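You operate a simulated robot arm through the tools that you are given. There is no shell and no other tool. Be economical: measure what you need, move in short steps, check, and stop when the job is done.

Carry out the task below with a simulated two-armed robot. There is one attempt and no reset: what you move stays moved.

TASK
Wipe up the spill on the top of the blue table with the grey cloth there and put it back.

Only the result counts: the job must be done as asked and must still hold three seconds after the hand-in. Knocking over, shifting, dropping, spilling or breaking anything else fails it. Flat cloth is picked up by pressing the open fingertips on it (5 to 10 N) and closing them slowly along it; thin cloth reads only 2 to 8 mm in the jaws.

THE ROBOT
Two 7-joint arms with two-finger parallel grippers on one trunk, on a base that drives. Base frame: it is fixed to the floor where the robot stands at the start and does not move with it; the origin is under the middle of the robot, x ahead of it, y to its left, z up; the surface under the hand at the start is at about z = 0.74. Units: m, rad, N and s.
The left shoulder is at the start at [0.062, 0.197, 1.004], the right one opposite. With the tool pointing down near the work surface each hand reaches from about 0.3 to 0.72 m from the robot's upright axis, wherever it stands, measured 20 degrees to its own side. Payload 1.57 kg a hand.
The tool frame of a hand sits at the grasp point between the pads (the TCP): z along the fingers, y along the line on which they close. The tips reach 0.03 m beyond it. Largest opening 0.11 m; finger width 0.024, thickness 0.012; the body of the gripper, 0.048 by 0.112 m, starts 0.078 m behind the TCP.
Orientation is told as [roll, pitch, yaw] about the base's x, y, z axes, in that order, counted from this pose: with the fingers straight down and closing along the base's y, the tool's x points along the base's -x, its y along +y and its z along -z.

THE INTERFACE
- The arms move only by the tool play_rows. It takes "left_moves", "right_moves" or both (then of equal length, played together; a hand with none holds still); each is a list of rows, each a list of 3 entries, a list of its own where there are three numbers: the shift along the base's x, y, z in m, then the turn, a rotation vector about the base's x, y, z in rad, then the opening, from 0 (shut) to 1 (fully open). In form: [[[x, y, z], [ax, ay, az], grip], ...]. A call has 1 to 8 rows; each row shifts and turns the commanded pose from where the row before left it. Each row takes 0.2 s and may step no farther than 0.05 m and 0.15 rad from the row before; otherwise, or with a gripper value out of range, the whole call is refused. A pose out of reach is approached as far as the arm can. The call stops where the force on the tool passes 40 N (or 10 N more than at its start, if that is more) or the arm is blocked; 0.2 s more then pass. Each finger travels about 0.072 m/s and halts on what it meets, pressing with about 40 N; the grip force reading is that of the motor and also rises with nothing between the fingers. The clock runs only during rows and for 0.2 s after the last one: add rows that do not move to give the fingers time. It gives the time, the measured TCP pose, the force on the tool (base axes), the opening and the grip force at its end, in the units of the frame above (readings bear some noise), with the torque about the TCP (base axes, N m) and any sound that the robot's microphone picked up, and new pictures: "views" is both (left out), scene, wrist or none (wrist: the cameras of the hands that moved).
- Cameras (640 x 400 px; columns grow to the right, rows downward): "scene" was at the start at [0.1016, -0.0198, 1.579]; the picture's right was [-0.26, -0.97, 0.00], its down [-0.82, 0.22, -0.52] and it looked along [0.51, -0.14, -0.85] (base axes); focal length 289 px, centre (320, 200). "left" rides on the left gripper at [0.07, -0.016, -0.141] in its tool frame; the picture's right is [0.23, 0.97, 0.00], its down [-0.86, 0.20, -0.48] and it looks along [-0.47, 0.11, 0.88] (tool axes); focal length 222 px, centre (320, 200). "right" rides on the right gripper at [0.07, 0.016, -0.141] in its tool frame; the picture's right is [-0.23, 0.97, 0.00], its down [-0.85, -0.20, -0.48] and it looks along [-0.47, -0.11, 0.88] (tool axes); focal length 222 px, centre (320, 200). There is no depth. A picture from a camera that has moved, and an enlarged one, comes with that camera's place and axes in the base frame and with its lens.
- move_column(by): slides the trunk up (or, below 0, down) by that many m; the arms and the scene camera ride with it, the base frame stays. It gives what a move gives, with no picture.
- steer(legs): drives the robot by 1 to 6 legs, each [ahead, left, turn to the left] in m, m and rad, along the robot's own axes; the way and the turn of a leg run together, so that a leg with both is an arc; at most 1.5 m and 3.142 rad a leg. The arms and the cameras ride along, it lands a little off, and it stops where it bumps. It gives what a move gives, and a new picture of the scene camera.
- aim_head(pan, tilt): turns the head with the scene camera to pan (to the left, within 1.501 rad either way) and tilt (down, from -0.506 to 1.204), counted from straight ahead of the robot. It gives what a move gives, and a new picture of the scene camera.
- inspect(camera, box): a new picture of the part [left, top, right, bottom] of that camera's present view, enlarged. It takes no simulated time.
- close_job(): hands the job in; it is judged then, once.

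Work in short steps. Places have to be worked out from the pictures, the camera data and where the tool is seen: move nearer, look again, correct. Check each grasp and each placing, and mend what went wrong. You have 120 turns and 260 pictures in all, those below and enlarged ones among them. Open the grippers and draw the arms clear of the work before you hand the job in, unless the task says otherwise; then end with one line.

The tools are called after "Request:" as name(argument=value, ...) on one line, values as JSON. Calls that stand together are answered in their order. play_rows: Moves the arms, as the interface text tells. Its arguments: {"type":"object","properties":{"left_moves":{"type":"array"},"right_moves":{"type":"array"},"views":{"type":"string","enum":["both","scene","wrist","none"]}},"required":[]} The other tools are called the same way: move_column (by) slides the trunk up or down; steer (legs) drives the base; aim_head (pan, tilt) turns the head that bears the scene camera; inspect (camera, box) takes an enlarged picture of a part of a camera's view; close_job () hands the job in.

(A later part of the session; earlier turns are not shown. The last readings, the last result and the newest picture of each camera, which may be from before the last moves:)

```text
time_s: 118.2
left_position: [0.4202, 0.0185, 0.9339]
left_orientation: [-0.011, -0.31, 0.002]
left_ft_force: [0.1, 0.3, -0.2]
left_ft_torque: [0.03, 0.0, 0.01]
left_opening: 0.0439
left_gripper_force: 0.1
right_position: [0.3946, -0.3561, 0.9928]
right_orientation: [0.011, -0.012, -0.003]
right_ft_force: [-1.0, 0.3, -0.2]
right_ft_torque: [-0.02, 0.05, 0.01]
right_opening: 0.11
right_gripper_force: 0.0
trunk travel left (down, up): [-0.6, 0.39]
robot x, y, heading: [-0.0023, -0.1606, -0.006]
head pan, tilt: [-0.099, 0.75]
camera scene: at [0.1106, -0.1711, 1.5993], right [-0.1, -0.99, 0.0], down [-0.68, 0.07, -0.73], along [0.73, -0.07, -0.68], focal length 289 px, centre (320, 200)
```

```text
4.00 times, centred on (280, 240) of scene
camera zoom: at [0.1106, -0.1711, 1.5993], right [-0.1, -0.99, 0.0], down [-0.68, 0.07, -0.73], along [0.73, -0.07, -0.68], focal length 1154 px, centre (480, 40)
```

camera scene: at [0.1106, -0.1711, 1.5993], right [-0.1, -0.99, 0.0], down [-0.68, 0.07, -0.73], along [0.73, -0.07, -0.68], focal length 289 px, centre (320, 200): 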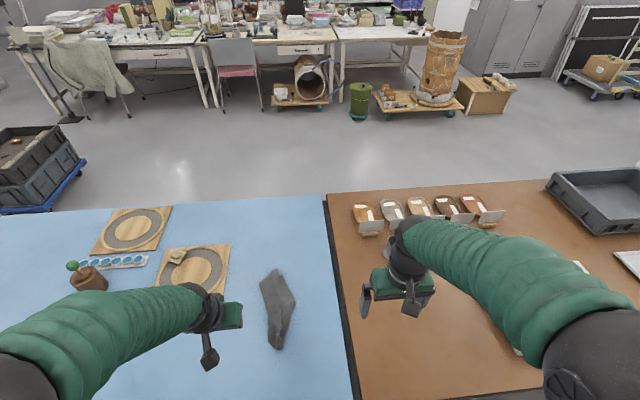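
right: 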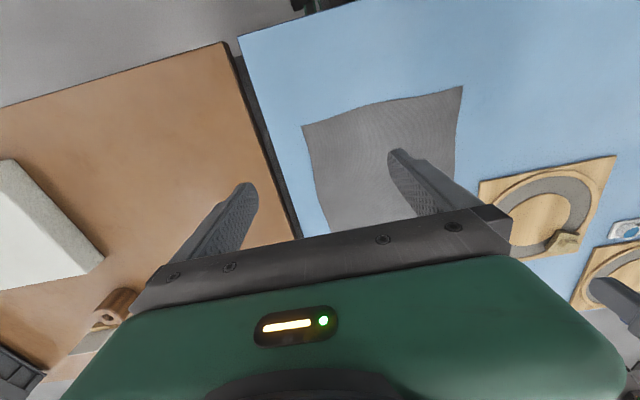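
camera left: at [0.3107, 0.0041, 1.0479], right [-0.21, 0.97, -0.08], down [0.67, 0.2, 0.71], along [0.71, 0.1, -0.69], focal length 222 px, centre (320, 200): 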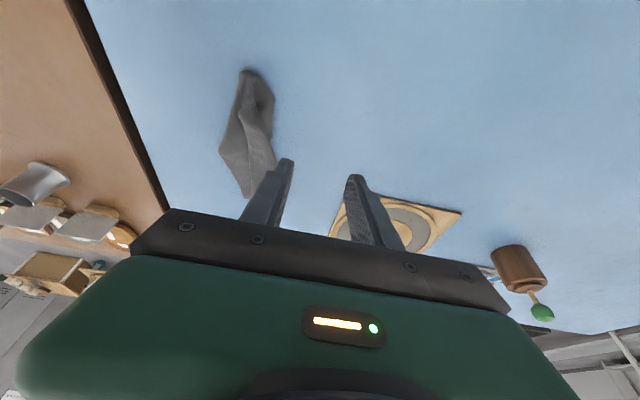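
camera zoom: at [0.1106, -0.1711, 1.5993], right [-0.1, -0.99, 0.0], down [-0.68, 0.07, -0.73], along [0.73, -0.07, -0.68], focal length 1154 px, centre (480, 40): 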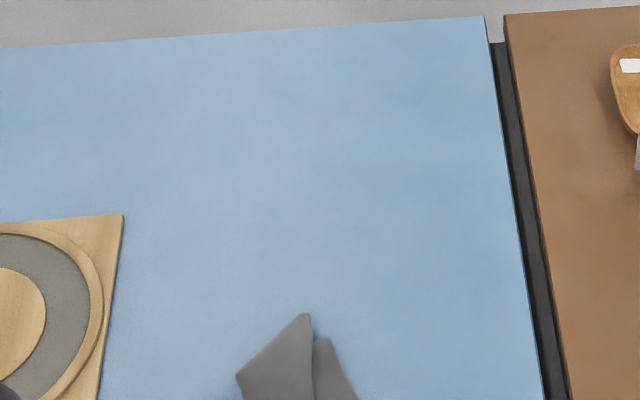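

The table is clean. I try a gentle unfold: pinch the top flap near its free far corner (tips at about [0.65, -0.052]) and lay it over to +y.

Request:
play_rows(left_moves=[[[0.045, -0.014, 0], [0, 0, 0], 0.4], [[0.045, -0.014, -0.01], [0, 0, 0], 0.4], [[0.045, -0.014, -0.01], [0, 0, 0], 0.4], [[0.045, -0.014, -0.01], [0, 0, 0], 0.4], [[0.041, -0.014, -0.01], [0, 0, 0], 0.4], [[0, 0, -0.04], [0, 0, 0], 0.4], [[0, 0, -0.04], [0, 0, 0], 0.4], [[0, 0, 0], [0, 0, 0], 0.4]], views="wrist")

```text
time_s: 120.0
left_position: [0.641, -0.0546, 0.8124]
left_orientation: [-0.008, -0.311, 0.001]
left_ft_force: [-0.5, -0.4, -0.1]
left_ft_torque: [0.01, 0.01, 0.02]
left_opening: 0.0439
left_gripper_force: 0.1
right_position: [0.3939, -0.3568, 0.9937]
right_orientation: [0.012, -0.012, -0.003]
right_ft_force: [0.3, -0.5, -0.1]
right_ft_torque: [0.01, -0.03, 0.02]
right_opening: 0.1101
right_gripper_force: 0.1
trunk travel left (down, up): [-0.6, 0.39]
robot x, y, heading: [-0.0045, -0.1613, -0.001]
head pan, tilt: [-0.099, 0.75]
camera left: at [0.5324, -0.0705, 0.9257], right [-0.22, 0.97, -0.08], down [0.67, 0.2, 0.72], along [0.71, 0.1, -0.69], focal length 222 px, centre (320, 200)
```

left: 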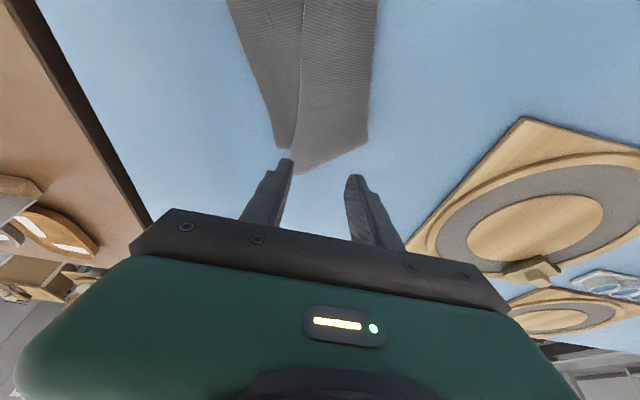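

Tips are slightly past the flap's hem. I shift 2.5 cm back and lower toward contact.

Request:
play_rows(left_moves=[[[-0.025, 0.003, -0.015], [0, 0, 0], 0.4], [[0, 0, -0.01], [0, 0, 0], 0.4], [[0, 0, -0.006], [0, 0, 0], 0.4], [[0, 0, 0], [0, 0, 0], 0.4]], views="wrist")

```text
time_s: 121.0
left_position: [0.6151, -0.0518, 0.7818]
left_orientation: [-0.007, -0.311, 0.0]
left_ft_force: [-0.1, 1.1, -0.3]
left_ft_torque: [-0.01, 0.0, 0.05]
left_opening: 0.0439
left_gripper_force: 0.1
right_position: [0.3931, -0.3574, 0.9936]
right_orientation: [0.012, -0.011, -0.004]
right_ft_force: [0.5, 0.2, -1.5]
right_ft_torque: [0.04, 0.01, 0.01]
right_opening: 0.1099
right_gripper_force: 0.1
trunk travel left (down, up): [-0.6, 0.39]
robot x, y, heading: [-0.0087, -0.1607, -0.001]
head pan, tilt: [-0.099, 0.75]
camera left: at [0.5049, -0.0673, 0.8959], right [-0.22, 0.97, -0.08], down [0.67, 0.2, 0.72], along [0.71, 0.1, -0.69], focal length 222 px, centre (320, 200)
```

left: 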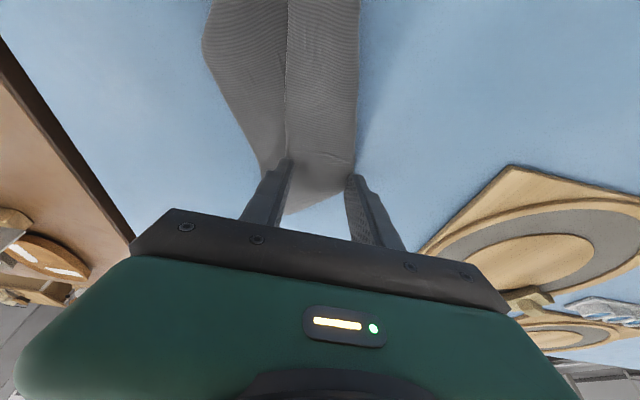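

The fingers straddle the flap; I narrow the opening to ~2.5 cm, shift 1.5 cm back, and lower to contact.

Request:
play_rows(left_moves=[[[-0.015, -0.001, 0], [0, 0, 0], 0.23], [[0, 0, -0.003], [0, 0, 0], 0.23], [[0, 0, -0.002], [0, 0, 0], 0.23], [[0, 0, 0], [0, 0, 0], 0.23]], views="wrist")

```text
time_s: 122.0
left_position: [0.5993, -0.0526, 0.7768]
left_orientation: [-0.008, -0.31, 0.003]
left_ft_force: [0.5, -0.3, 0.8]
left_ft_torque: [0.02, 0.01, -0.01]
left_opening: 0.0251
left_gripper_force: 0.0
right_position: [0.395, -0.3577, 0.9929]
right_orientation: [0.011, -0.013, -0.003]
right_ft_force: [0.6, 0.7, -0.6]
right_ft_torque: [-0.01, 0.01, 0.01]
right_opening: 0.1098
right_gripper_force: 0.0
trunk travel left (down, up): [-0.6, 0.39]
robot x, y, heading: [-0.0084, -0.1618, -0.001]
head pan, tilt: [-0.099, 0.75]
camera left: at [0.4899, -0.0678, 0.8905], right [-0.22, 0.97, -0.08], down [0.67, 0.2, 0.71], along [0.71, 0.1, -0.69], focal length 222 px, centre (320, 200)
```

left: 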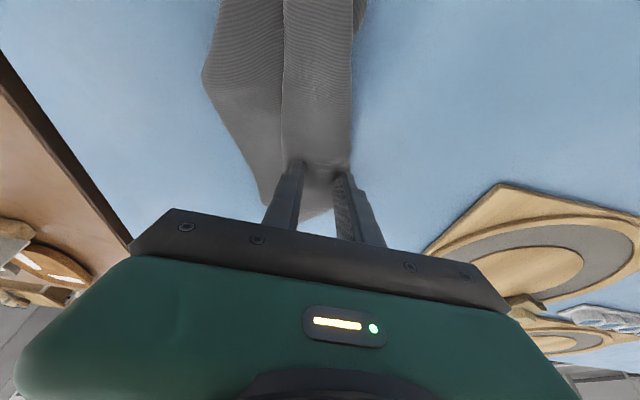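

Well centred on the flap. Press lightly.

Request:
play_rows(left_moves=[[[0, 0, -0.003], [0, 0, 0], 0.23], [[0, 0, 0], [0, 0, 0], 0.23]], views="none")

```text
time_s: 122.6
left_position: [0.5996, -0.0511, 0.7746]
left_orientation: [-0.01, -0.311, 0.003]
left_ft_force: [-0.5, -0.1, 5.7]
left_ft_torque: [-0.02, -0.01, 0.02]
left_opening: 0.0251
left_gripper_force: 0.0
right_position: [0.3937, -0.3566, 0.9923]
right_orientation: [0.01, -0.014, -0.001]
right_ft_force: [0.0, 0.3, -0.4]
right_ft_torque: [0.0, 0.05, 0.0]
right_opening: 0.1098
right_gripper_force: 0.1
trunk travel left (down, up): [-0.6, 0.39]
robot x, y, heading: [-0.0073, -0.1629, -0.006]
head pan, tilt: [-0.099, 0.75]
```

5.7 N: close slowly and lift 2 cm to see what is held.

Request:
play_rows(left_moves=[[[0, 0, 0], [0, 0, 0], 0.17], [[0, 0, 0], [0, 0, 0], 0.11], [[0, 0, 0], [0, 0, 0], 0.05], [[0, 0, 0], [0, 0, 0], 0], [[0, 0, 0], [0, 0, 0], 0], [[0, 0, 0.02], [0, 0, 0], 0], [[0, 0.01, 0.02], [0, 0, 0], 0]])

Request:
inspect(camera="left", box=[180, 0, 460, 220])

```text
time_s: 124.2
left_position: [0.6004, -0.0401, 0.8147]
left_orientation: [-0.009, -0.309, 0.001]
left_ft_force: [-0.6, -0.2, 0.5]
left_ft_torque: [0.0, 0.0, 0.02]
left_opening: 0.0023
left_gripper_force: 23.4
right_position: [0.3933, -0.3565, 0.9943]
right_orientation: [0.01, -0.012, -0.003]
right_ft_force: [0.4, 0.7, -0.1]
right_ft_torque: [-0.02, 0.04, 0.02]
right_opening: 0.1101
right_gripper_force: 0.1
trunk travel left (down, up): [-0.6, 0.39]
robot x, y, heading: [-0.0048, -0.1591, 0.0]
head pan, tilt: [-0.099, 0.75]
camera scene: at [0.1104, -0.1714, 1.5993], right [-0.1, -0.99, 0.0], down [-0.68, 0.07, -0.73], along [0.73, -0.07, -0.68], focal length 289 px, centre (320, 200)
camera left: at [0.4898, -0.0565, 0.9286], right [-0.21, 0.97, -0.08], down [0.67, 0.2, 0.71], along [0.71, 0.1, -0.7], focal length 222 px, centre (320, 200)
```

scene: 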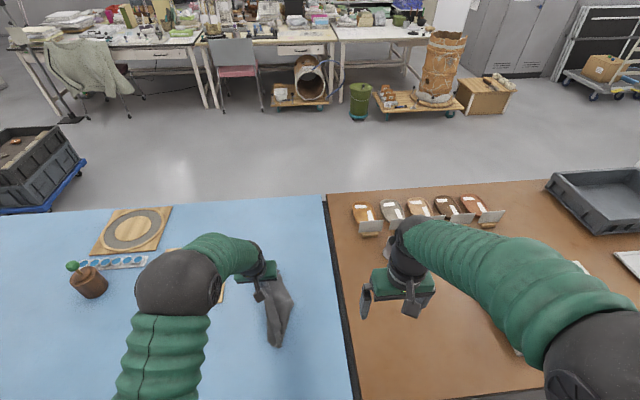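
left: 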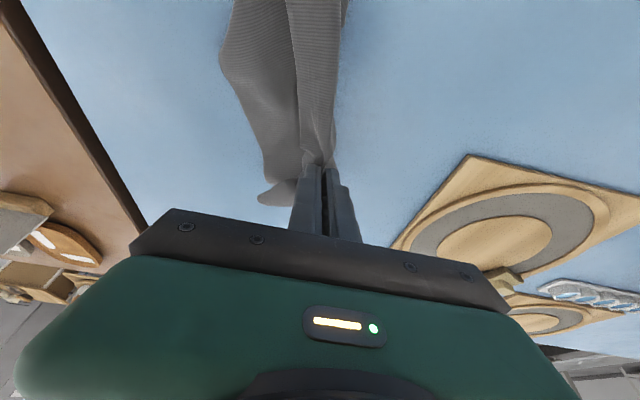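

```text
1.82 times, centred on (320, 110) of left
camera zoom: at [0.4898, -0.0565, 0.9286], right [-0.21, 0.97, -0.08], down [0.67, 0.2, 0.71], along [0.71, 0.1, -0.7], focal length 404 px, centre (320, 364)
```

zoom: 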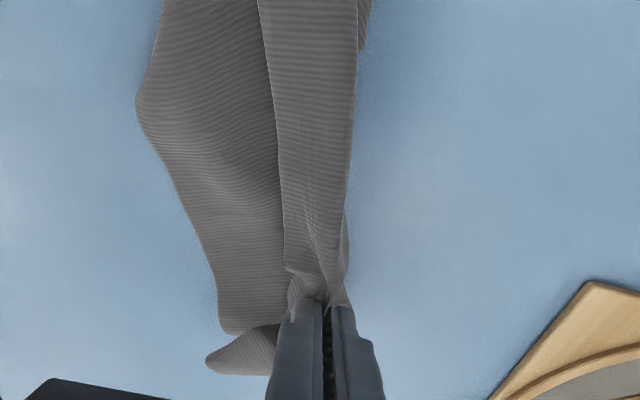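

I hold just the top flap. I carry it to +y over the fold to y≈+0.045 and lower it.

Request:
play_rows(left_moves=[[[0, 0.02, 0.01], [0, 0, 0], 0], [[0, 0.025, 0], [0, 0, 0], 0], [[0, 0.025, -0.01], [0, 0, 0], 0], [[0, 0.02, -0.02], [0, 0, 0], 0], [[0, 0.0, -0.015], [0, 0, 0], 0], [[0, 0, 0], [0, 0, 0], 0]])

```text
time_s: 125.6
left_position: [0.6002, 0.0497, 0.7796]
left_orientation: [-0.006, -0.311, 0.001]
left_ft_force: [-0.1, 0.3, -0.4]
left_ft_torque: [0.01, 0.0, -0.02]
left_opening: 0.0023
left_gripper_force: 23.8
right_position: [0.3954, -0.3572, 0.9937]
right_orientation: [0.01, -0.013, -0.004]
right_ft_force: [0.3, 0.1, 0.5]
right_ft_torque: [0.01, 0.01, -0.02]
right_opening: 0.11
right_gripper_force: 0.1
trunk travel left (down, up): [-0.6, 0.39]
robot x, y, heading: [-0.0043, -0.1637, -0.002]
head pan, tilt: [-0.099, 0.75]
camera scene: at [0.1116, -0.1716, 1.5993], right [-0.1, -0.99, 0.0], down [-0.68, 0.07, -0.73], along [0.73, -0.07, -0.68], focal length 289 px, centre (320, 200)
camera left: at [0.4906, 0.0335, 0.8937], right [-0.21, 0.97, -0.08], down [0.67, 0.2, 0.72], along [0.71, 0.1, -0.69], focal length 222 px, centre (320, 200)
```

scene: 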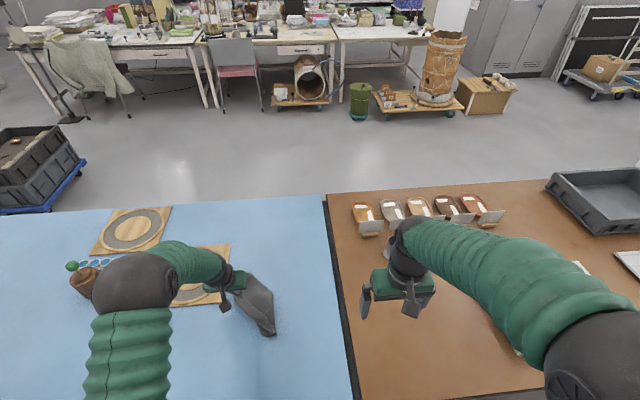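
left: 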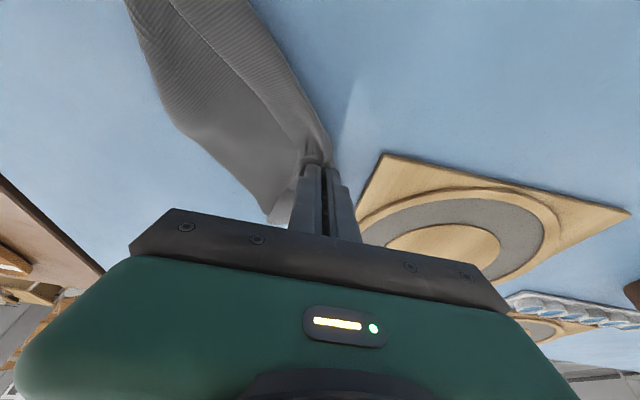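

The lower layer followed along. I look at the arrangement closely before correcting.

Request:
inspect(camera="scene", box=[200, 255, 300, 345])

Request:
inspect(camera="left", box=[110, 0, 390, 230])

```text
4.44 times, centred on (250, 300) of scene
camera zoom: at [0.1116, -0.1716, 1.5993], right [-0.1, -0.99, 0.0], down [-0.68, 0.07, -0.73], along [0.73, -0.07, -0.68], focal length 1283 px, centre (631, -244)
```

zoom: 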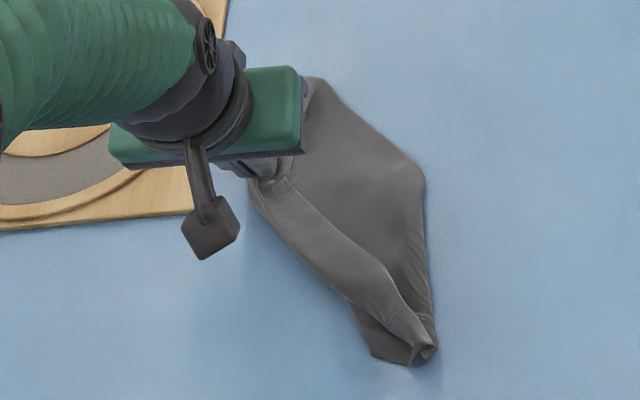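

```text
1.74 times, centred on (250, 115) of left
camera zoom: at [0.4906, 0.0335, 0.8937], right [-0.21, 0.97, -0.08], down [0.67, 0.2, 0.72], along [0.71, 0.1, -0.69], focal length 386 px, centre (442, 348)
```

zoom: 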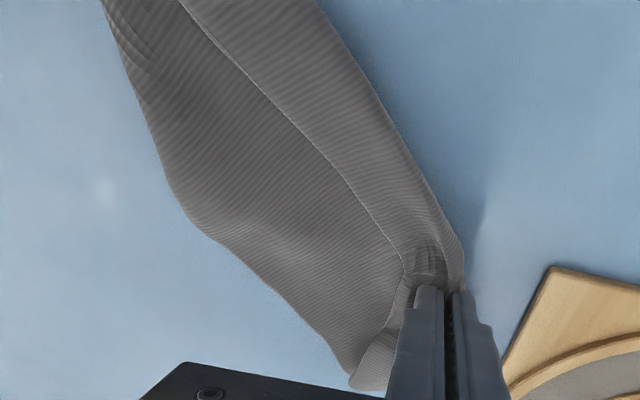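

Pulling spread part of it. With the left hand holding, I'll use the right hand, turned 90°, to pinch the cloth's right side and pull it to -y. First I turn the right hand and bring it closer.

Request:
play_rows(right_moves=[[[0.02, 0.015, 0], [0, 0, 0.15], 0.6], [[0.025, 0.015, 0], [0, 0, 0.15], 0.6], [[0.025, 0.015, 0], [0, 0, 0.15], 0.6], [[0.025, 0.015, 0], [0, 0, 0.15], 0.6], [[0.025, 0.02, 0], [0, 0, 0.15], 0.6], [[0.025, 0.02, 0], [0, 0, 0.15], 0.6], [[0.025, 0.02, 0], [0, 0, 0.15], 0.6], [[0.02, 0.02, 0], [0, 0, 0.15], 0.6]], views="none")

Request:
play_rows(right_moves=[[[0, 0.01, -0.03], [0, 0, 0.13], 0.6], [[0, 0.01, -0.03], [0, 0, 0.13], 0.6], [[0, 0.01, -0.03], [0, 0, 0.11], 0.6], [[0, 0, 0], [0, 0, 0], 0.6]])

```text
time_s: 127.4
left_position: [0.601, 0.0498, 0.7798]
left_orientation: [-0.01, -0.307, 0.002]
left_ft_force: [-0.4, 0.1, 0.0]
left_ft_torque: [-0.01, 0.03, -0.01]
left_opening: 0.0025
left_gripper_force: 23.8
right_position: [0.5858, -0.2157, 0.9927]
right_orientation: [0.013, -0.01, 1.197]
right_ft_force: [-0.4, -0.2, 0.3]
right_ft_torque: [-0.01, 0.01, -0.01]
right_opening: 0.0658
right_gripper_force: 0.1
trunk travel left (down, up): [-0.6, 0.39]
robot x, y, heading: [-0.0038, -0.1639, -0.001]
head pan, tilt: [-0.099, 0.75]
```

```text
time_s: 128.4
left_position: [0.6009, 0.0493, 0.78]
left_orientation: [-0.01, -0.311, 0.002]
left_ft_force: [-0.1, 0.0, -0.2]
left_ft_torque: [0.01, 0.01, 0.01]
left_opening: 0.0023
left_gripper_force: 23.7
right_position: [0.5829, -0.1844, 0.9046]
right_orientation: [0.011, -0.013, 1.564]
right_ft_force: [0.8, -0.2, -0.2]
right_ft_torque: [0.0, -0.01, -0.02]
right_opening: 0.0661
right_gripper_force: 0.0
trunk travel left (down, up): [-0.6, 0.39]
robot x, y, heading: [-0.0058, -0.1642, 0.0]
head pan, tilt: [-0.099, 0.75]
camera scene: at [0.1128, -0.1706, 1.5992], right [-0.1, -0.99, 0.0], down [-0.68, 0.07, -0.73], along [0.73, -0.07, -0.68], focal length 289 px, centre (320, 200)
camera right: at [0.5675, -0.2572, 1.0462], right [-0.97, 0.23, 0.01], down [0.21, 0.85, 0.49], along [0.1, 0.48, -0.87], focal length 222 px, centre (320, 200)
```

scene: 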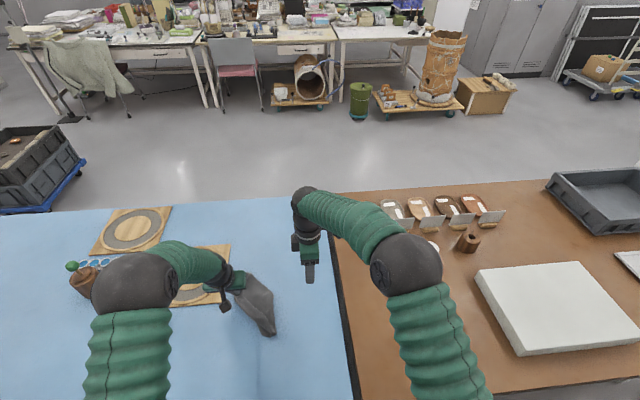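
right: 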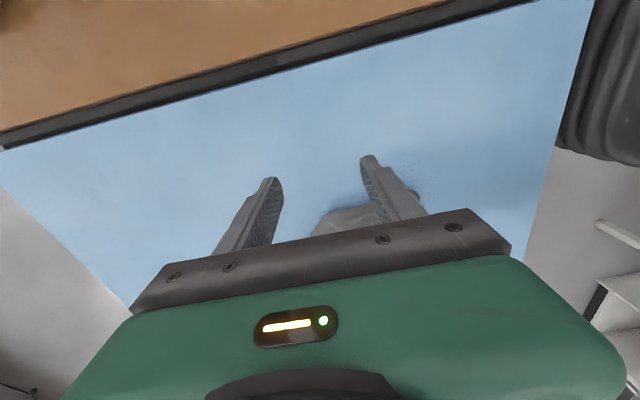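

I move the right hand to y≈-0.085 and lower to z≈0.82 for a closer look at the cloth's right side.

Request:
play_rows(right_moves=[[[-0.01, 0.04, -0.02], [0, 0, 0], 0.6], [[0, 0.03, -0.03], [0, 0, 0], 0.6], [[0, 0.03, -0.03], [0, 0, 0], 0.6], [[0, 0, 0], [0, 0, 0], 0.6]])

```text
time_s: 129.4
left_position: [0.5995, 0.049, 0.7808]
left_orientation: [-0.009, -0.31, 0.001]
left_ft_force: [1.0, 0.8, 0.0]
left_ft_torque: [-0.01, -0.05, -0.02]
left_opening: 0.0026
left_gripper_force: 23.9
right_position: [0.5753, -0.0844, 0.8247]
right_orientation: [0.011, -0.013, 1.565]
right_ft_force: [-0.2, 0.1, 0.9]
right_ft_torque: [0.04, 0.02, 0.03]
right_opening: 0.066
right_gripper_force: 0.0
trunk travel left (down, up): [-0.6, 0.39]
robot x, y, heading: [-0.0069, -0.1595, -0.008]
head pan, tilt: [-0.099, 0.75]
camera scene: at [0.1125, -0.1703, 1.5992], right [-0.1, -0.99, 0.0], down [-0.68, 0.07, -0.73], along [0.73, -0.07, -0.68], focal length 289 px, centre (320, 200)
camera right: at [0.56, -0.1558, 0.9657], right [-0.97, 0.23, 0.01], down [0.21, 0.85, 0.49], along [0.1, 0.48, -0.87], focal length 222 px, centre (320, 200)
```

scene: 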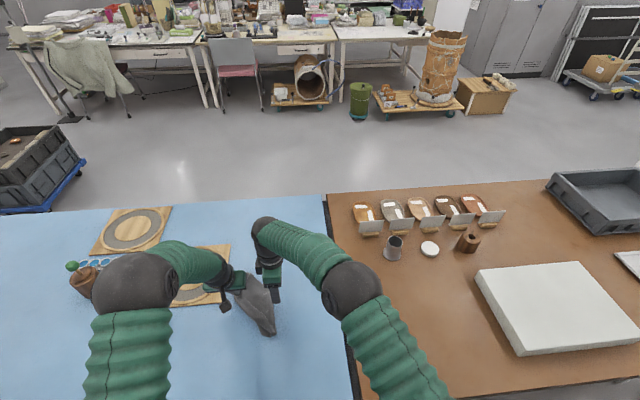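
right: 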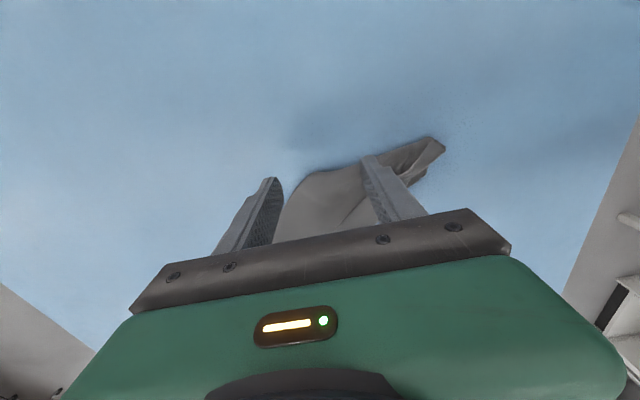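

The cloth's right edge runs along y≈-0.066. I place the right tips at y≈-0.048, x≈0.567 and go down to contact.

Request:
play_rows(right_moves=[[[-0.008, 0.018, 0], [0, 0, 0], 0.6], [[0, 0.018, -0.01], [0, 0, 0], 0.6], [[0, 0, -0.03], [0, 0, 0], 0.6], [[0, 0, -0.006], [0, 0, 0], 0.6], [[0, 0, 0], [0, 0, 0], 0.6]], views="wrist")

```text
time_s: 130.6
left_position: [0.6001, 0.0508, 0.7799]
left_orientation: [-0.009, -0.309, 0.003]
left_ft_force: [-1.5, 3.2, -1.1]
left_ft_torque: [-0.13, -0.12, -0.17]
left_opening: 0.0024
left_gripper_force: 23.9
right_position: [0.567, -0.0491, 0.7765]
right_orientation: [0.01, -0.01, 1.564]
right_ft_force: [1.4, -2.6, 2.1]
right_ft_torque: [0.33, 0.1, 0.03]
right_opening: 0.0658
right_gripper_force: 0.1
trunk travel left (down, up): [-0.6, 0.39]
robot x, y, heading: [-0.0065, -0.1619, -0.003]
head pan, tilt: [-0.099, 0.75]
camera right: at [0.5521, -0.1205, 0.918], right [-0.97, 0.23, 0.01], down [0.21, 0.85, 0.49], along [0.1, 0.47, -0.87], focal length 222 px, centre (320, 200)
```

right: 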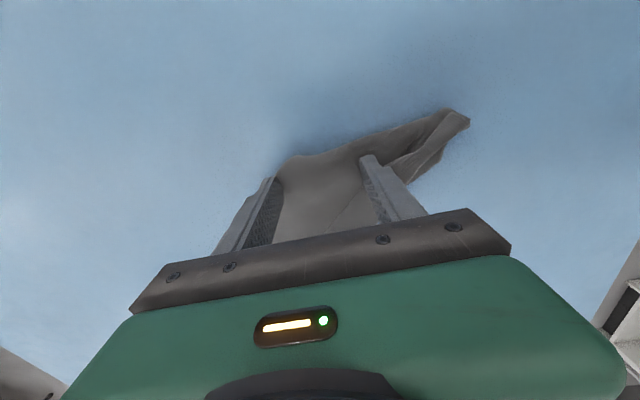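

The two grippers just touch (±3 N sideways), so I back the right hand off 7 mm and then press to contact.

Request:
play_rows(right_moves=[[[-0.005, -0.007, 0], [0, 0, 0], 0.5], [[0, 0, -0.003], [0, 0, 0], 0.5], [[0, 0, 0], [0, 0, 0], 0.5]], views="none")

```text
time_s: 131.4
left_position: [0.5998, 0.0512, 0.7797]
left_orientation: [-0.01, -0.311, 0.001]
left_ft_force: [0.1, -0.7, -0.4]
left_ft_torque: [-0.02, 0.01, 0.0]
left_opening: 0.0021
left_gripper_force: 24.1
right_position: [0.5612, -0.0566, 0.7746]
right_orientation: [0.01, -0.011, 1.567]
right_ft_force: [0.1, 0.6, 0.1]
right_ft_torque: [-0.02, 0.02, 0.04]
right_opening: 0.0551
right_gripper_force: 0.0
trunk travel left (down, up): [-0.6, 0.39]
robot x, y, heading: [-0.0033, -0.159, 0.002]
head pan, tilt: [-0.099, 0.75]
```

Request:
play_rows(right_moves=[[[0, 0.003, -0.003], [0, 0, 0], 0.5], [[0, 0, -0.002], [0, 0, 0], 0.5], [[0, 0, 0], [0, 0, 0], 0.5]], views="none")

```text
time_s: 132.2
left_position: [0.5991, 0.0495, 0.7812]
left_orientation: [-0.009, -0.311, 0.003]
left_ft_force: [-0.4, 0.2, 0.3]
left_ft_torque: [-0.02, -0.02, 0.04]
left_opening: 0.0021
left_gripper_force: 23.9
right_position: [0.5622, -0.0534, 0.7727]
right_orientation: [0.008, -0.014, 1.565]
right_ft_force: [1.5, -1.4, 18.3]
right_ft_torque: [0.07, 0.42, 0.08]
right_opening: 0.0547
right_gripper_force: 0.0
trunk travel left (down, up): [-0.6, 0.39]
robot x, y, heading: [-0.0062, -0.1613, -0.002]
head pan, tilt: [-0.099, 0.75]
```

18 N is a bit much; I ease 1 mm and close slowly.

Request:
play_rows(right_moves=[[[0, 0, 0.0018], [0, 0, 0], 0.5], [[0, 0, 0], [0, 0, 0], 0.4], [[0, 0, 0], [0, 0, 0], 0.3], [[0, 0, 0], [0, 0, 0], 0.2], [[0, 0, 0], [0, 0, 0], 0.1], [[0, 0, 0], [0, 0, 0], 0.0], [[0, 0, 0], [0, 0, 0], 0.0]], views="wrist")

```text
time_s: 133.8
left_position: [0.5984, 0.0496, 0.7799]
left_orientation: [-0.009, -0.311, 0.003]
left_ft_force: [0.4, 0.3, -0.8]
left_ft_torque: [0.02, 0.01, 0.01]
left_opening: 0.0021
left_gripper_force: 24.2
right_position: [0.5603, -0.0533, 0.7723]
right_orientation: [0.013, -0.013, 1.566]
right_ft_force: [-2.8, 0.0, 12.7]
right_ft_torque: [0.12, 0.17, 0.0]
right_opening: 0.0029
right_gripper_force: 24.0
trunk travel left (down, up): [-0.6, 0.39]
robot x, y, heading: [-0.0067, -0.1603, -0.006]
head pan, tilt: [-0.099, 0.75]
camera right: at [0.5452, -0.1251, 0.9131], right [-0.97, 0.23, 0.01], down [0.21, 0.85, 0.49], along [0.1, 0.48, -0.87], focal length 222 px, centre (320, 200)
```

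right: 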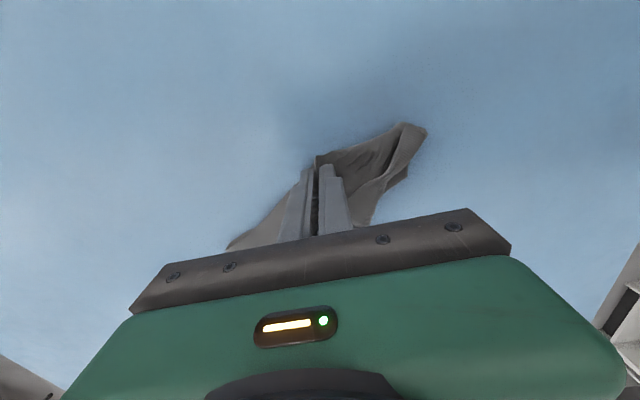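

Gripped (2.9 mm). I raise it a little and pull to -y in steps, watching forces.

Request:
play_rows(right_moves=[[[0, -0.005, 0.008], [0, 0, 0], 0], [[0, -0.02, 0.004], [0, 0, 0], 0], [[0, -0.02, 0], [0, 0, 0], 0], [[0, -0.02, 0], [0, 0, 0], 0], [[0, 0, 0], [0, 0, 0], 0]])

```text
time_s: 135.0
left_position: [0.5996, 0.0456, 0.7791]
left_orientation: [-0.015, -0.308, 0.0]
left_ft_force: [-6.9, -28.0, 2.1]
left_ft_torque: [-0.94, 0.24, 0.18]
left_opening: 0.0042
left_gripper_force: 25.0
right_position: [0.5606, -0.1154, 0.7835]
right_orientation: [0.009, -0.015, 1.565]
right_ft_force: [5.4, 28.9, -2.6]
right_ft_torque: [0.68, -0.16, -0.1]
right_opening: 0.0027
right_gripper_force: 23.4
trunk travel left (down, up): [-0.6, 0.39]
robot x, y, heading: [-0.0097, -0.1589, 0.0]
head pan, tilt: [-0.099, 0.75]
camera scene: at [0.1129, -0.1699, 1.5992], right [-0.1, -0.99, 0.0], down [-0.68, 0.07, -0.73], along [0.73, -0.07, -0.68], focal length 289 px, centre (320, 200)
camera right: at [0.5452, -0.1877, 0.9247], right [-0.97, 0.23, 0.01], down [0.21, 0.85, 0.49], along [0.1, 0.48, -0.87], focal length 222 px, centre (320, 200)
```

scene: 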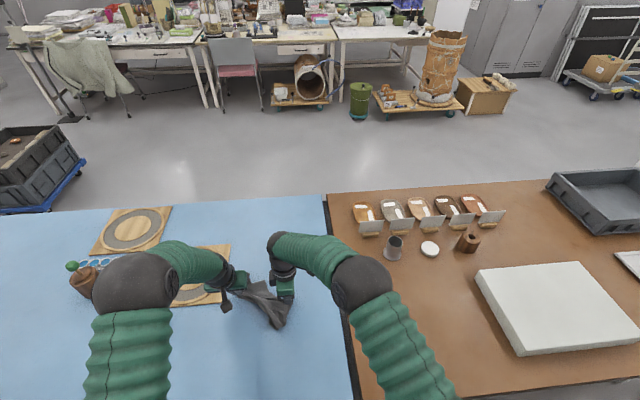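
right: 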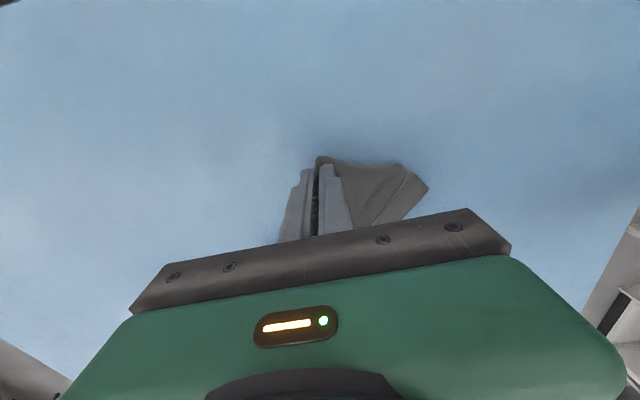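

Taut at 28 N: the cloth is spread ~16 cm between the hands. I slacken 5 mm, drag both hands together 5 cm to -y to re-centre, then lower both.

Request:
play_rows(right_moves=[[[0, 0.006, 0], [0, 0, 0], 0], [[0, -0.015, 0], [0, 0, 0], 0], [[0, -0.015, 0], [0, 0, 0], 0], [[0, -0.015, 0], [0, 0, 0], 0], [[0, 0, -0.008], [0, 0, 0], 0], [[0, 0, 0], [0, 0, 0], 0]], left_moves=[[[0, 0, 0], [0, 0, 0], 0], [[0, -0.015, 0], [0, 0, 0], 0], [[0, -0.015, 0], [0, 0, 0], 0], [[0, -0.015, 0], [0, 0, 0], 0], [[0, 0, -0.003], [0, 0, 0], 0], [[0, 0, 0], [0, 0, 0], 0]], views="scene")

Request:
inspect(camera="scene", box=[210, 250, 340, 350])

```text
time_s: 136.4
left_position: [0.6003, 0.0027, 0.776]
left_orientation: [-0.011, -0.31, 0.003]
left_ft_force: [-4.5, -22.2, 1.9]
left_ft_torque: [-0.73, 0.2, 0.1]
left_opening: 0.0032
left_gripper_force: 23.9
right_position: [0.5603, -0.1574, 0.7743]
right_orientation: [0.01, -0.013, 1.565]
right_ft_force: [4.8, 22.0, -0.2]
right_ft_torque: [0.53, -0.16, -0.09]
right_opening: 0.0028
right_gripper_force: 23.5
trunk travel left (down, up): [-0.6, 0.39]
robot x, y, heading: [-0.0059, -0.1624, -0.002]
head pan, tilt: [-0.099, 0.75]
camera scene: at [0.1125, -0.1705, 1.5992], right [-0.1, -0.99, 0.0], down [-0.68, 0.07, -0.73], along [0.73, -0.07, -0.68], focal length 289 px, centre (320, 200)
```

scene: 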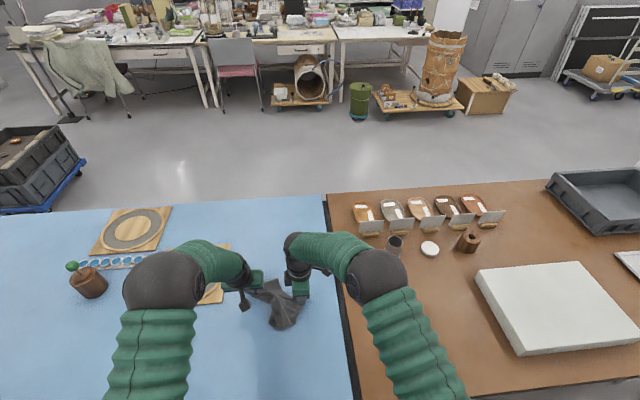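

```text
4.00 times, centred on (275, 300) of scene
camera zoom: at [0.1125, -0.1705, 1.5992], right [-0.1, -0.99, 0.0], down [-0.68, 0.07, -0.73], along [0.73, -0.07, -0.68], focal length 1154 px, centre (500, -200)
```

zoom: 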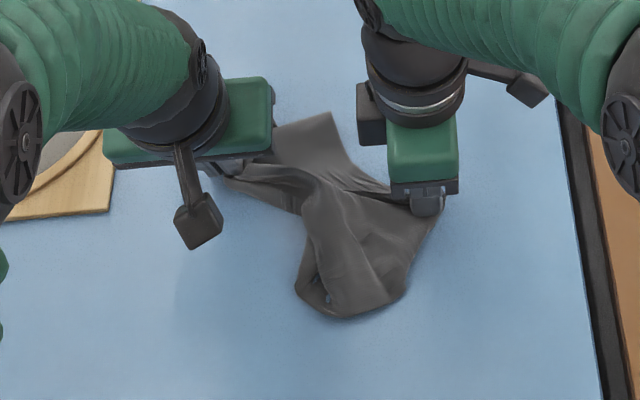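

The cloth is now broader and centred about y -0.08. I slacken it, release both hands and raise them.

Request:
play_rows(right_moves=[[[0, 0.012, -0.001], [0, 0, 0], 0], [[0, 0, 0], [0, 0, 0], 0.15], [[0, 0, 0], [0, 0, 0], 0.3], [[0, 0, 0.02], [0, 0, 0], 0.3], [[0, 0, 0.04], [0, 0, 0], 0.3], [[0, -0.02, 0.04], [0, 0, 0], 0.3], [[-0.01, -0.04, 0.02], [0, 0, 0], 0.3], [[-0.02, -0.04, 0.02], [0, 0, 0], 0.3]], left_moves=[[[0, 0, -0.001], [0, 0, 0], 0], [[0, 0, 0], [0, 0, 0], 0.15], [[0, 0, 0], [0, 0, 0], 0.3], [[0, 0, 0.02], [0, 0, 0], 0.3], [[0, 0, 0.04], [0, 0, 0], 0.3], [[0, 0.02, 0.04], [0, 0, 0], 0.3], [[-0.01, 0.04, 0.02], [0, 0, 0], 0.3], [[-0.02, 0.04, 0.02], [0, 0, 0], 0.3]], views="scene")

Request:
aim_head(pan=0.1, tilt=1.0)

Request:
inspect(camera="scene", box=[240, 170, 400, 290])

```text
time_s: 138.2
left_position: [0.5678, 0.1042, 0.9196]
left_orientation: [-0.009, -0.312, 0.0]
left_ft_force: [-0.5, -0.2, 0.6]
left_ft_torque: [-0.01, -0.03, 0.03]
left_opening: 0.0331
left_gripper_force: 0.0
right_position: [0.5279, -0.2445, 0.9168]
right_orientation: [0.009, -0.013, 1.565]
right_ft_force: [-0.3, 0.1, 0.5]
right_ft_torque: [0.0, -0.04, -0.02]
right_opening: 0.033
right_gripper_force: 0.2
trunk travel left (down, up): [-0.6, 0.39]
robot x, y, heading: [-0.0035, -0.1624, 0.0]
head pan, tilt: [-0.099, 0.75]
camera scene: at [0.1075, -0.1706, 1.5996], right [-0.1, -0.99, 0.0], down [-0.68, 0.07, -0.73], along [0.73, -0.07, -0.68], focal length 289 px, centre (320, 200)
```

scene: 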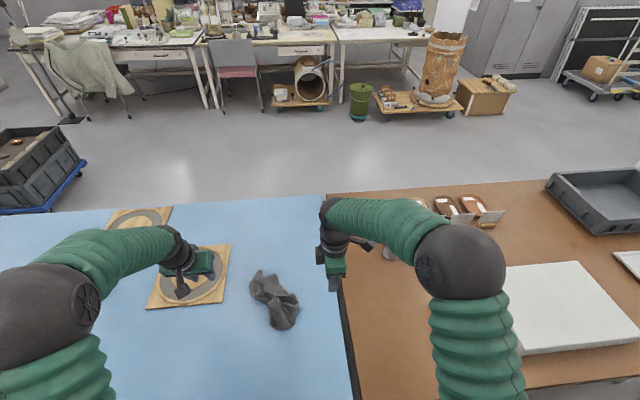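

```text
time_s: 138.9
left_position: [0.5713, 0.104, 0.916]
left_orientation: [-0.008, -0.308, 0.002]
left_ft_force: [0.1, -0.2, 0.3]
left_ft_torque: [0.01, 0.0, -0.01]
left_opening: 0.0332
left_gripper_force: 0.1
right_position: [0.5317, -0.2443, 0.9134]
right_orientation: [0.011, -0.012, 1.565]
right_ft_force: [0.3, -0.6, -0.6]
right_ft_torque: [-0.01, 0.02, 0.0]
right_opening: 0.0331
right_gripper_force: 0.0
trunk travel left (down, up): [-0.6, 0.39]
robot x, y, heading: [-0.0056, -0.1643, -0.002]
head pan, tilt: [0.099, 1.0]
camera scene: at [0.1, -0.1554, 1.5801], right [0.1, -1.0, 0.0], down [-0.84, -0.08, -0.54], along [0.54, 0.05, -0.84], focal length 289 px, centre (320, 200)
```

scene: 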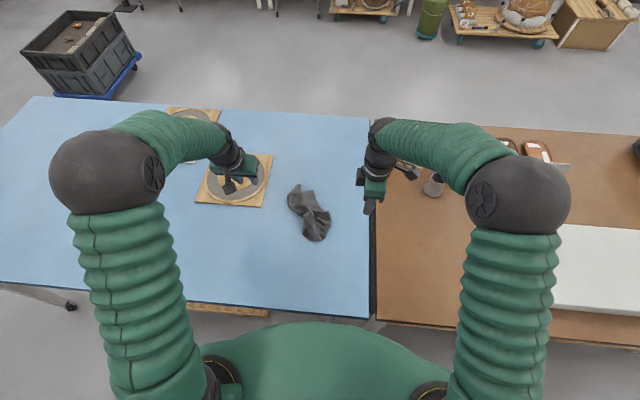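

```text
3.33 times, centred on (320, 230) of scene
camera zoom: at [0.1, -0.1554, 1.5801], right [0.1, -1.0, 0.0], down [-0.84, -0.08, -0.54], along [0.54, 0.05, -0.84], focal length 962 px, centre (320, 100)
```

zoom: 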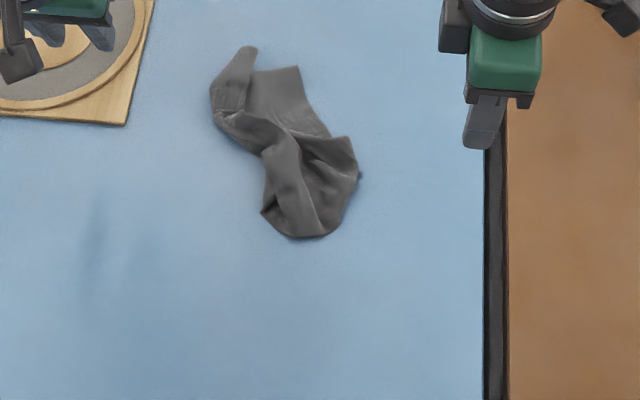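

The release left it more crumpled, centred at about [0.59, -0.085], within its old footprint but 4 cm too far. I'll pinch its near end with the left hand and pull it toward the robot to stretch and re-centre it, moving the right hand away.

Request:
play_rows(left_moves=[[[-0.012, -0.035, 0], [0, 0, 0], 0.5], [[-0.012, -0.035, 0], [0, 0, 0], 0.5], [[-0.012, -0.035, 0], [0, 0, 0], 0.5], [[-0.012, -0.035, 0], [0, 0, 0], 0.5], [[-0.012, -0.035, 0], [0, 0, 0], 0.5], [[-0.012, -0.035, 0], [0, 0, 0], 0.5], [[0, 0, -0.045], [0, 0, 0], 0.5], [[0, 0, -0.045], [0, 0, 0], 0.5]], right_moves=[[[-0.02, -0.025, 0.01], [0, 0, 0], 0.3], [[-0.02, -0.025, 0.01], [0, 0, 0], 0.3], [[-0.02, -0.025, 0.01], [0, 0, 0], 0.3], [[-0.02, -0.025, 0.01], [0, 0, 0], 0.3], [[0, 0, 0], [0, 0, 0], 0.3], [[0, 0, 0], [0, 0, 0], 0.3], [[0, 0, 0], [0, 0, 0], 0.3], [[0, 0, 0], [0, 0, 0], 0.3]], views="both")

```text
time_s: 140.7
left_position: [0.5008, -0.1061, 0.823]
left_orientation: [-0.01, -0.31, 0.0]
left_ft_force: [-0.4, 0.0, -1.2]
left_ft_torque: [-0.01, 0.01, 0.01]
left_opening: 0.055
left_gripper_force: 0.1
right_position: [0.4535, -0.3479, 0.9538]
right_orientation: [0.014, -0.012, 1.566]
right_ft_force: [0.8, -0.4, 0.2]
right_ft_torque: [-0.02, 0.02, 0.0]
right_opening: 0.0331
right_gripper_force: 0.0
trunk travel left (down, up): [-0.6, 0.39]
robot x, y, heading: [-0.0061, -0.1601, -0.001]
head pan, tilt: [0.099, 1.0]
camera scene: at [0.1011, -0.1574, 1.58], right [0.1, -1.0, 0.0], down [-0.84, -0.08, -0.54], along [0.53, 0.05, -0.84], focal length 289 px, centre (320, 200)
camera right: at [0.439, -0.4194, 1.0955], right [-0.97, 0.23, 0.02], down [0.21, 0.85, 0.49], along [0.1, 0.48, -0.87], focal length 222 px, centre (320, 200)
camera left: at [0.3908, -0.1229, 0.9371], right [-0.22, 0.97, -0.08], down [0.67, 0.2, 0.71], along [0.71, 0.1, -0.7], focal length 222 px, centre (320, 200)
```

scene: 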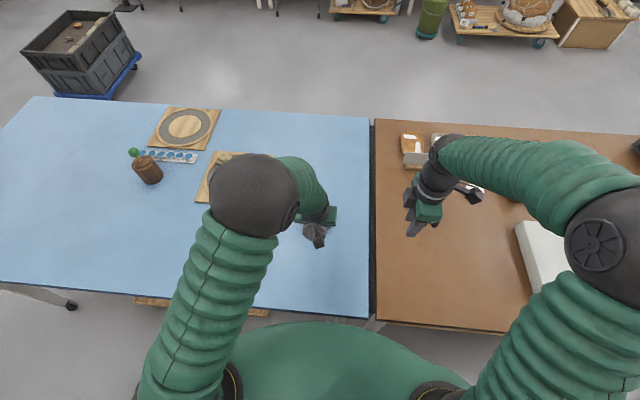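
right: 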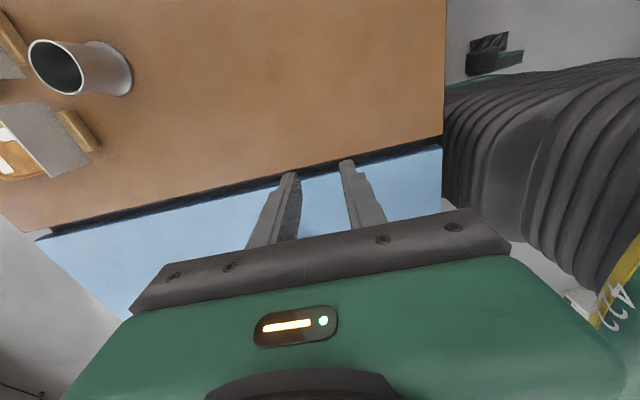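
left: 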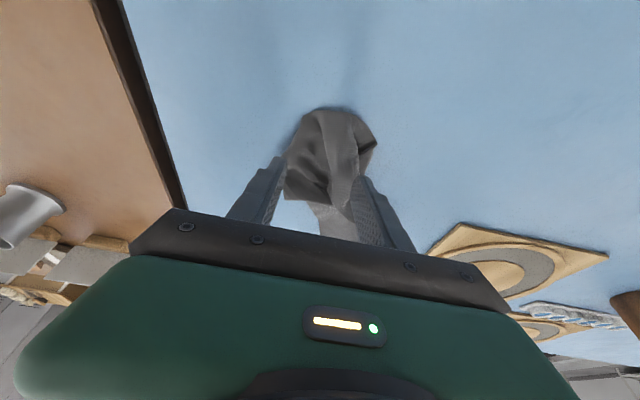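

The near end lies between the fingers. I lower and close to take a good bunch.

Request:
play_rows(left_moves=[[[-0.008, -0.003, -0.03], [0, 0, 0], 0.6], [[0, 0, -0.014], [0, 0, 0], 0.6], [[0, 0, -0.003], [0, 0, 0], 0.5], [[0, 0, 0], [0, 0, 0], 0.4], [[0, 0, 0], [0, 0, 0], 0.3], [[0, 0, 0], [0, 0, 0], 0.2], [[0, 0, 0], [0, 0, 0], 0.1], [[0, 0, 0], [0, 0, 0], 0]], views="wrist")

```text
time_s: 142.5
left_position: [0.4891, -0.1098, 0.779]
left_orientation: [-0.006, -0.31, 0.002]
left_ft_force: [0.0, -0.3, -0.1]
left_ft_torque: [0.01, 0.0, 0.01]
left_opening: 0.0019
left_gripper_force: 23.3
right_position: [0.4521, -0.3489, 0.9546]
right_orientation: [0.011, -0.013, 1.565]
right_ft_force: [-0.4, 0.1, -0.7]
right_ft_torque: [0.02, 0.0, 0.01]
right_opening: 0.033
right_gripper_force: 0.1
trunk travel left (down, up): [-0.6, 0.39]
robot x, y, heading: [-0.0036, -0.1612, -0.0]
head pan, tilt: [0.099, 1.0]
camera left: at [0.3799, -0.126, 0.8917], right [-0.22, 0.97, -0.08], down [0.67, 0.2, 0.71], along [0.71, 0.1, -0.69], focal length 222 px, centre (320, 200)
```

left: 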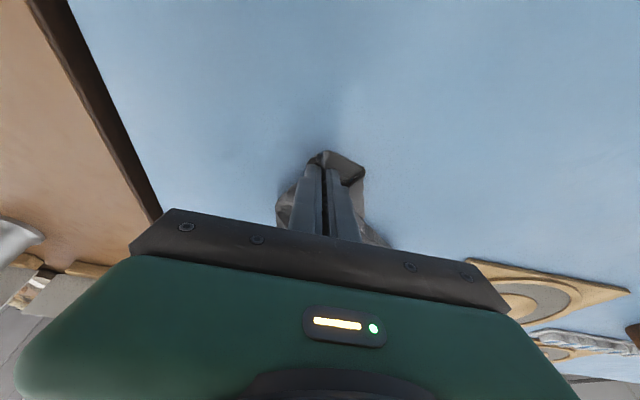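

Something thin is held (1.9 mm). I raise it slightly, pull 5 cm toward the robot, lower, and look.

Request:
play_rows(left_moves=[[[0, 0, 0.008], [0, 0, 0], 0], [[-0.02, 0.005, 0], [0, 0, 0], 0], [[-0.02, 0.005, 0], [0, 0, 0], 0], [[-0.015, 0.005, -0.006], [0, 0, 0], 0], [[0, 0, 0], [0, 0, 0], 0]], views="scene")

Request:
inspect(camera="scene", box=[240, 170, 400, 290])

```text
time_s: 143.7
left_position: [0.4352, -0.0947, 0.7799]
left_orientation: [-0.009, -0.31, 0.003]
left_ft_force: [-0.6, 0.1, 0.9]
left_ft_torque: [0.0, -0.01, -0.02]
left_opening: 0.002
left_gripper_force: 23.4
right_position: [0.4528, -0.3483, 0.9548]
right_orientation: [0.012, -0.013, 1.565]
right_ft_force: [1.1, 0.2, 0.0]
right_ft_torque: [0.0, 0.0, -0.02]
right_opening: 0.033
right_gripper_force: 0.1
trunk travel left (down, up): [-0.6, 0.39]
robot x, y, heading: [-0.0088, -0.1589, -0.004]
head pan, tilt: [0.099, 1.0]
camera scene: at [0.0984, -0.1576, 1.5801], right [0.1, -1.0, 0.0], down [-0.84, -0.08, -0.54], along [0.54, 0.05, -0.84], focal length 289 px, centre (320, 200)
```

scene: 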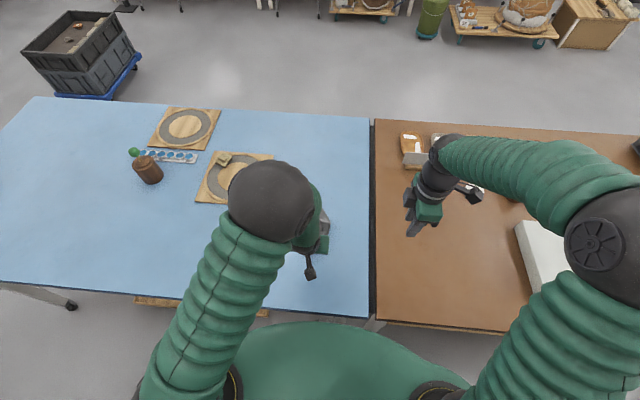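

```text
3.33 times, centred on (320, 230) of scene
camera zoom: at [0.0984, -0.1576, 1.5801], right [0.1, -1.0, 0.0], down [-0.84, -0.08, -0.54], along [0.54, 0.05, -0.84], focal length 962 px, centre (320, 100)
```

zoom: 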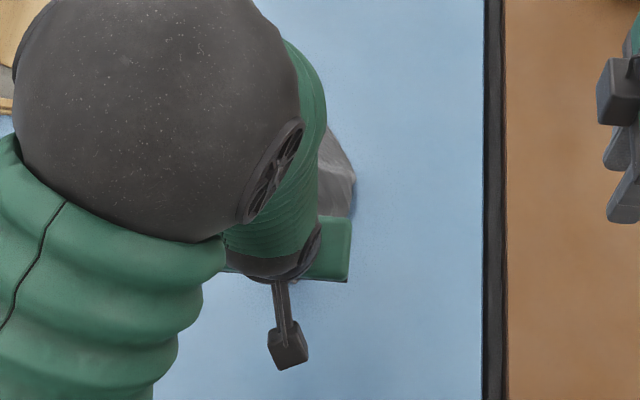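

The arm hides the cloth, so I release it, raise and swing the hand to the left to see.

Request:
play_rows(left_moves=[[[0, 0, -0.004], [0, 0, 0], 0], [[0, 0, 0], [0, 0, 0], 0.15], [[0, 0, 0], [0, 0, 0], 0.3], [[0, 0, 0.03], [0, 0, 0], 0.3], [[0, 0, 0.045], [0, 0, 0], 0.3], [[-0.01, 0.02, 0.04], [0, 0, 0], 0.3], [[0, 0.045, 0.02], [0, 0, 0], 0.3], [[0, 0.045, 0.02], [0, 0, 0], 0.3]], views="none")

Request:
play_rows(left_moves=[[[0, 0.045, 0], [0, 0, 0], 0.3], [[0, 0.045, 0], [0, 0, 0], 0.3], [[0, 0.045, 0], [0, 0, 0], 0.3]], views="scene")

Request:
inspect(camera="scene", box=[240, 170, 400, 290])

```text
time_s: 145.5
left_position: [0.4263, 0.0143, 0.9338]
left_orientation: [-0.011, -0.311, -0.001]
left_ft_force: [0.1, 1.0, 0.2]
left_ft_torque: [-0.02, 0.0, 0.03]
left_opening: 0.033
left_gripper_force: 0.0
right_position: [0.4534, -0.3455, 0.9561]
right_orientation: [0.011, -0.011, 1.566]
right_ft_force: [-0.2, 1.5, -0.4]
right_ft_torque: [0.02, 0.01, 0.0]
right_opening: 0.0329
right_gripper_force: 0.2
trunk travel left (down, up): [-0.6, 0.39]
robot x, y, heading: [-0.0091, -0.1623, -0.003]
head pan, tilt: [0.099, 1.0]
```

```text
time_s: 146.3
left_position: [0.425, 0.1528, 0.9308]
left_orientation: [-0.013, -0.309, 0.002]
left_ft_force: [0.3, 0.2, 0.1]
left_ft_torque: [-0.03, -0.01, -0.03]
left_opening: 0.0331
left_gripper_force: 0.1
right_position: [0.4532, -0.344, 0.9559]
right_orientation: [0.012, -0.01, 1.565]
right_ft_force: [0.2, 0.1, 0.0]
right_ft_torque: [-0.01, 0.01, 0.01]
right_opening: 0.033
right_gripper_force: 0.1
trunk travel left (down, up): [-0.6, 0.39]
robot x, y, heading: [-0.0064, -0.1596, -0.006]
head pan, tilt: [0.099, 1.0]
camera scene: at [0.0982, -0.1523, 1.5802], right [0.1, -1.0, 0.0], down [-0.84, -0.08, -0.54], along [0.54, 0.05, -0.84], focal length 289 px, centre (320, 200)
```

scene: 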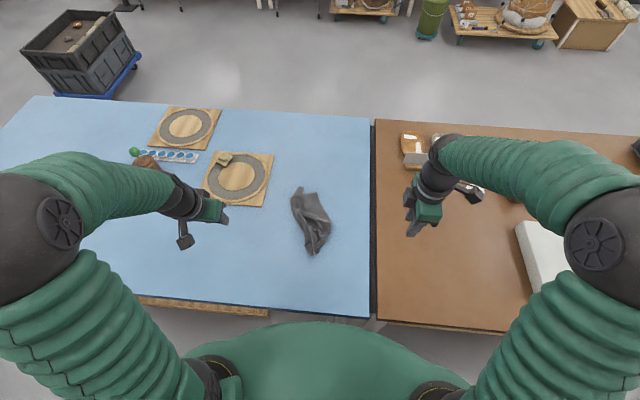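

```text
3.33 times, centred on (320, 230) of scene
camera zoom: at [0.0982, -0.1523, 1.5802], right [0.1, -1.0, 0.0], down [-0.84, -0.08, -0.54], along [0.54, 0.05, -0.84], focal length 962 px, centre (320, 100)
```

zoom: 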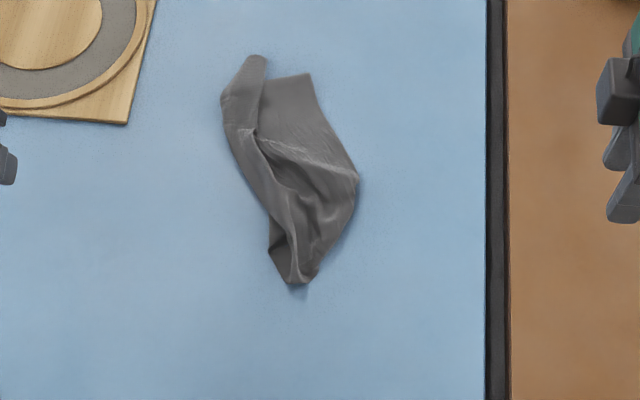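

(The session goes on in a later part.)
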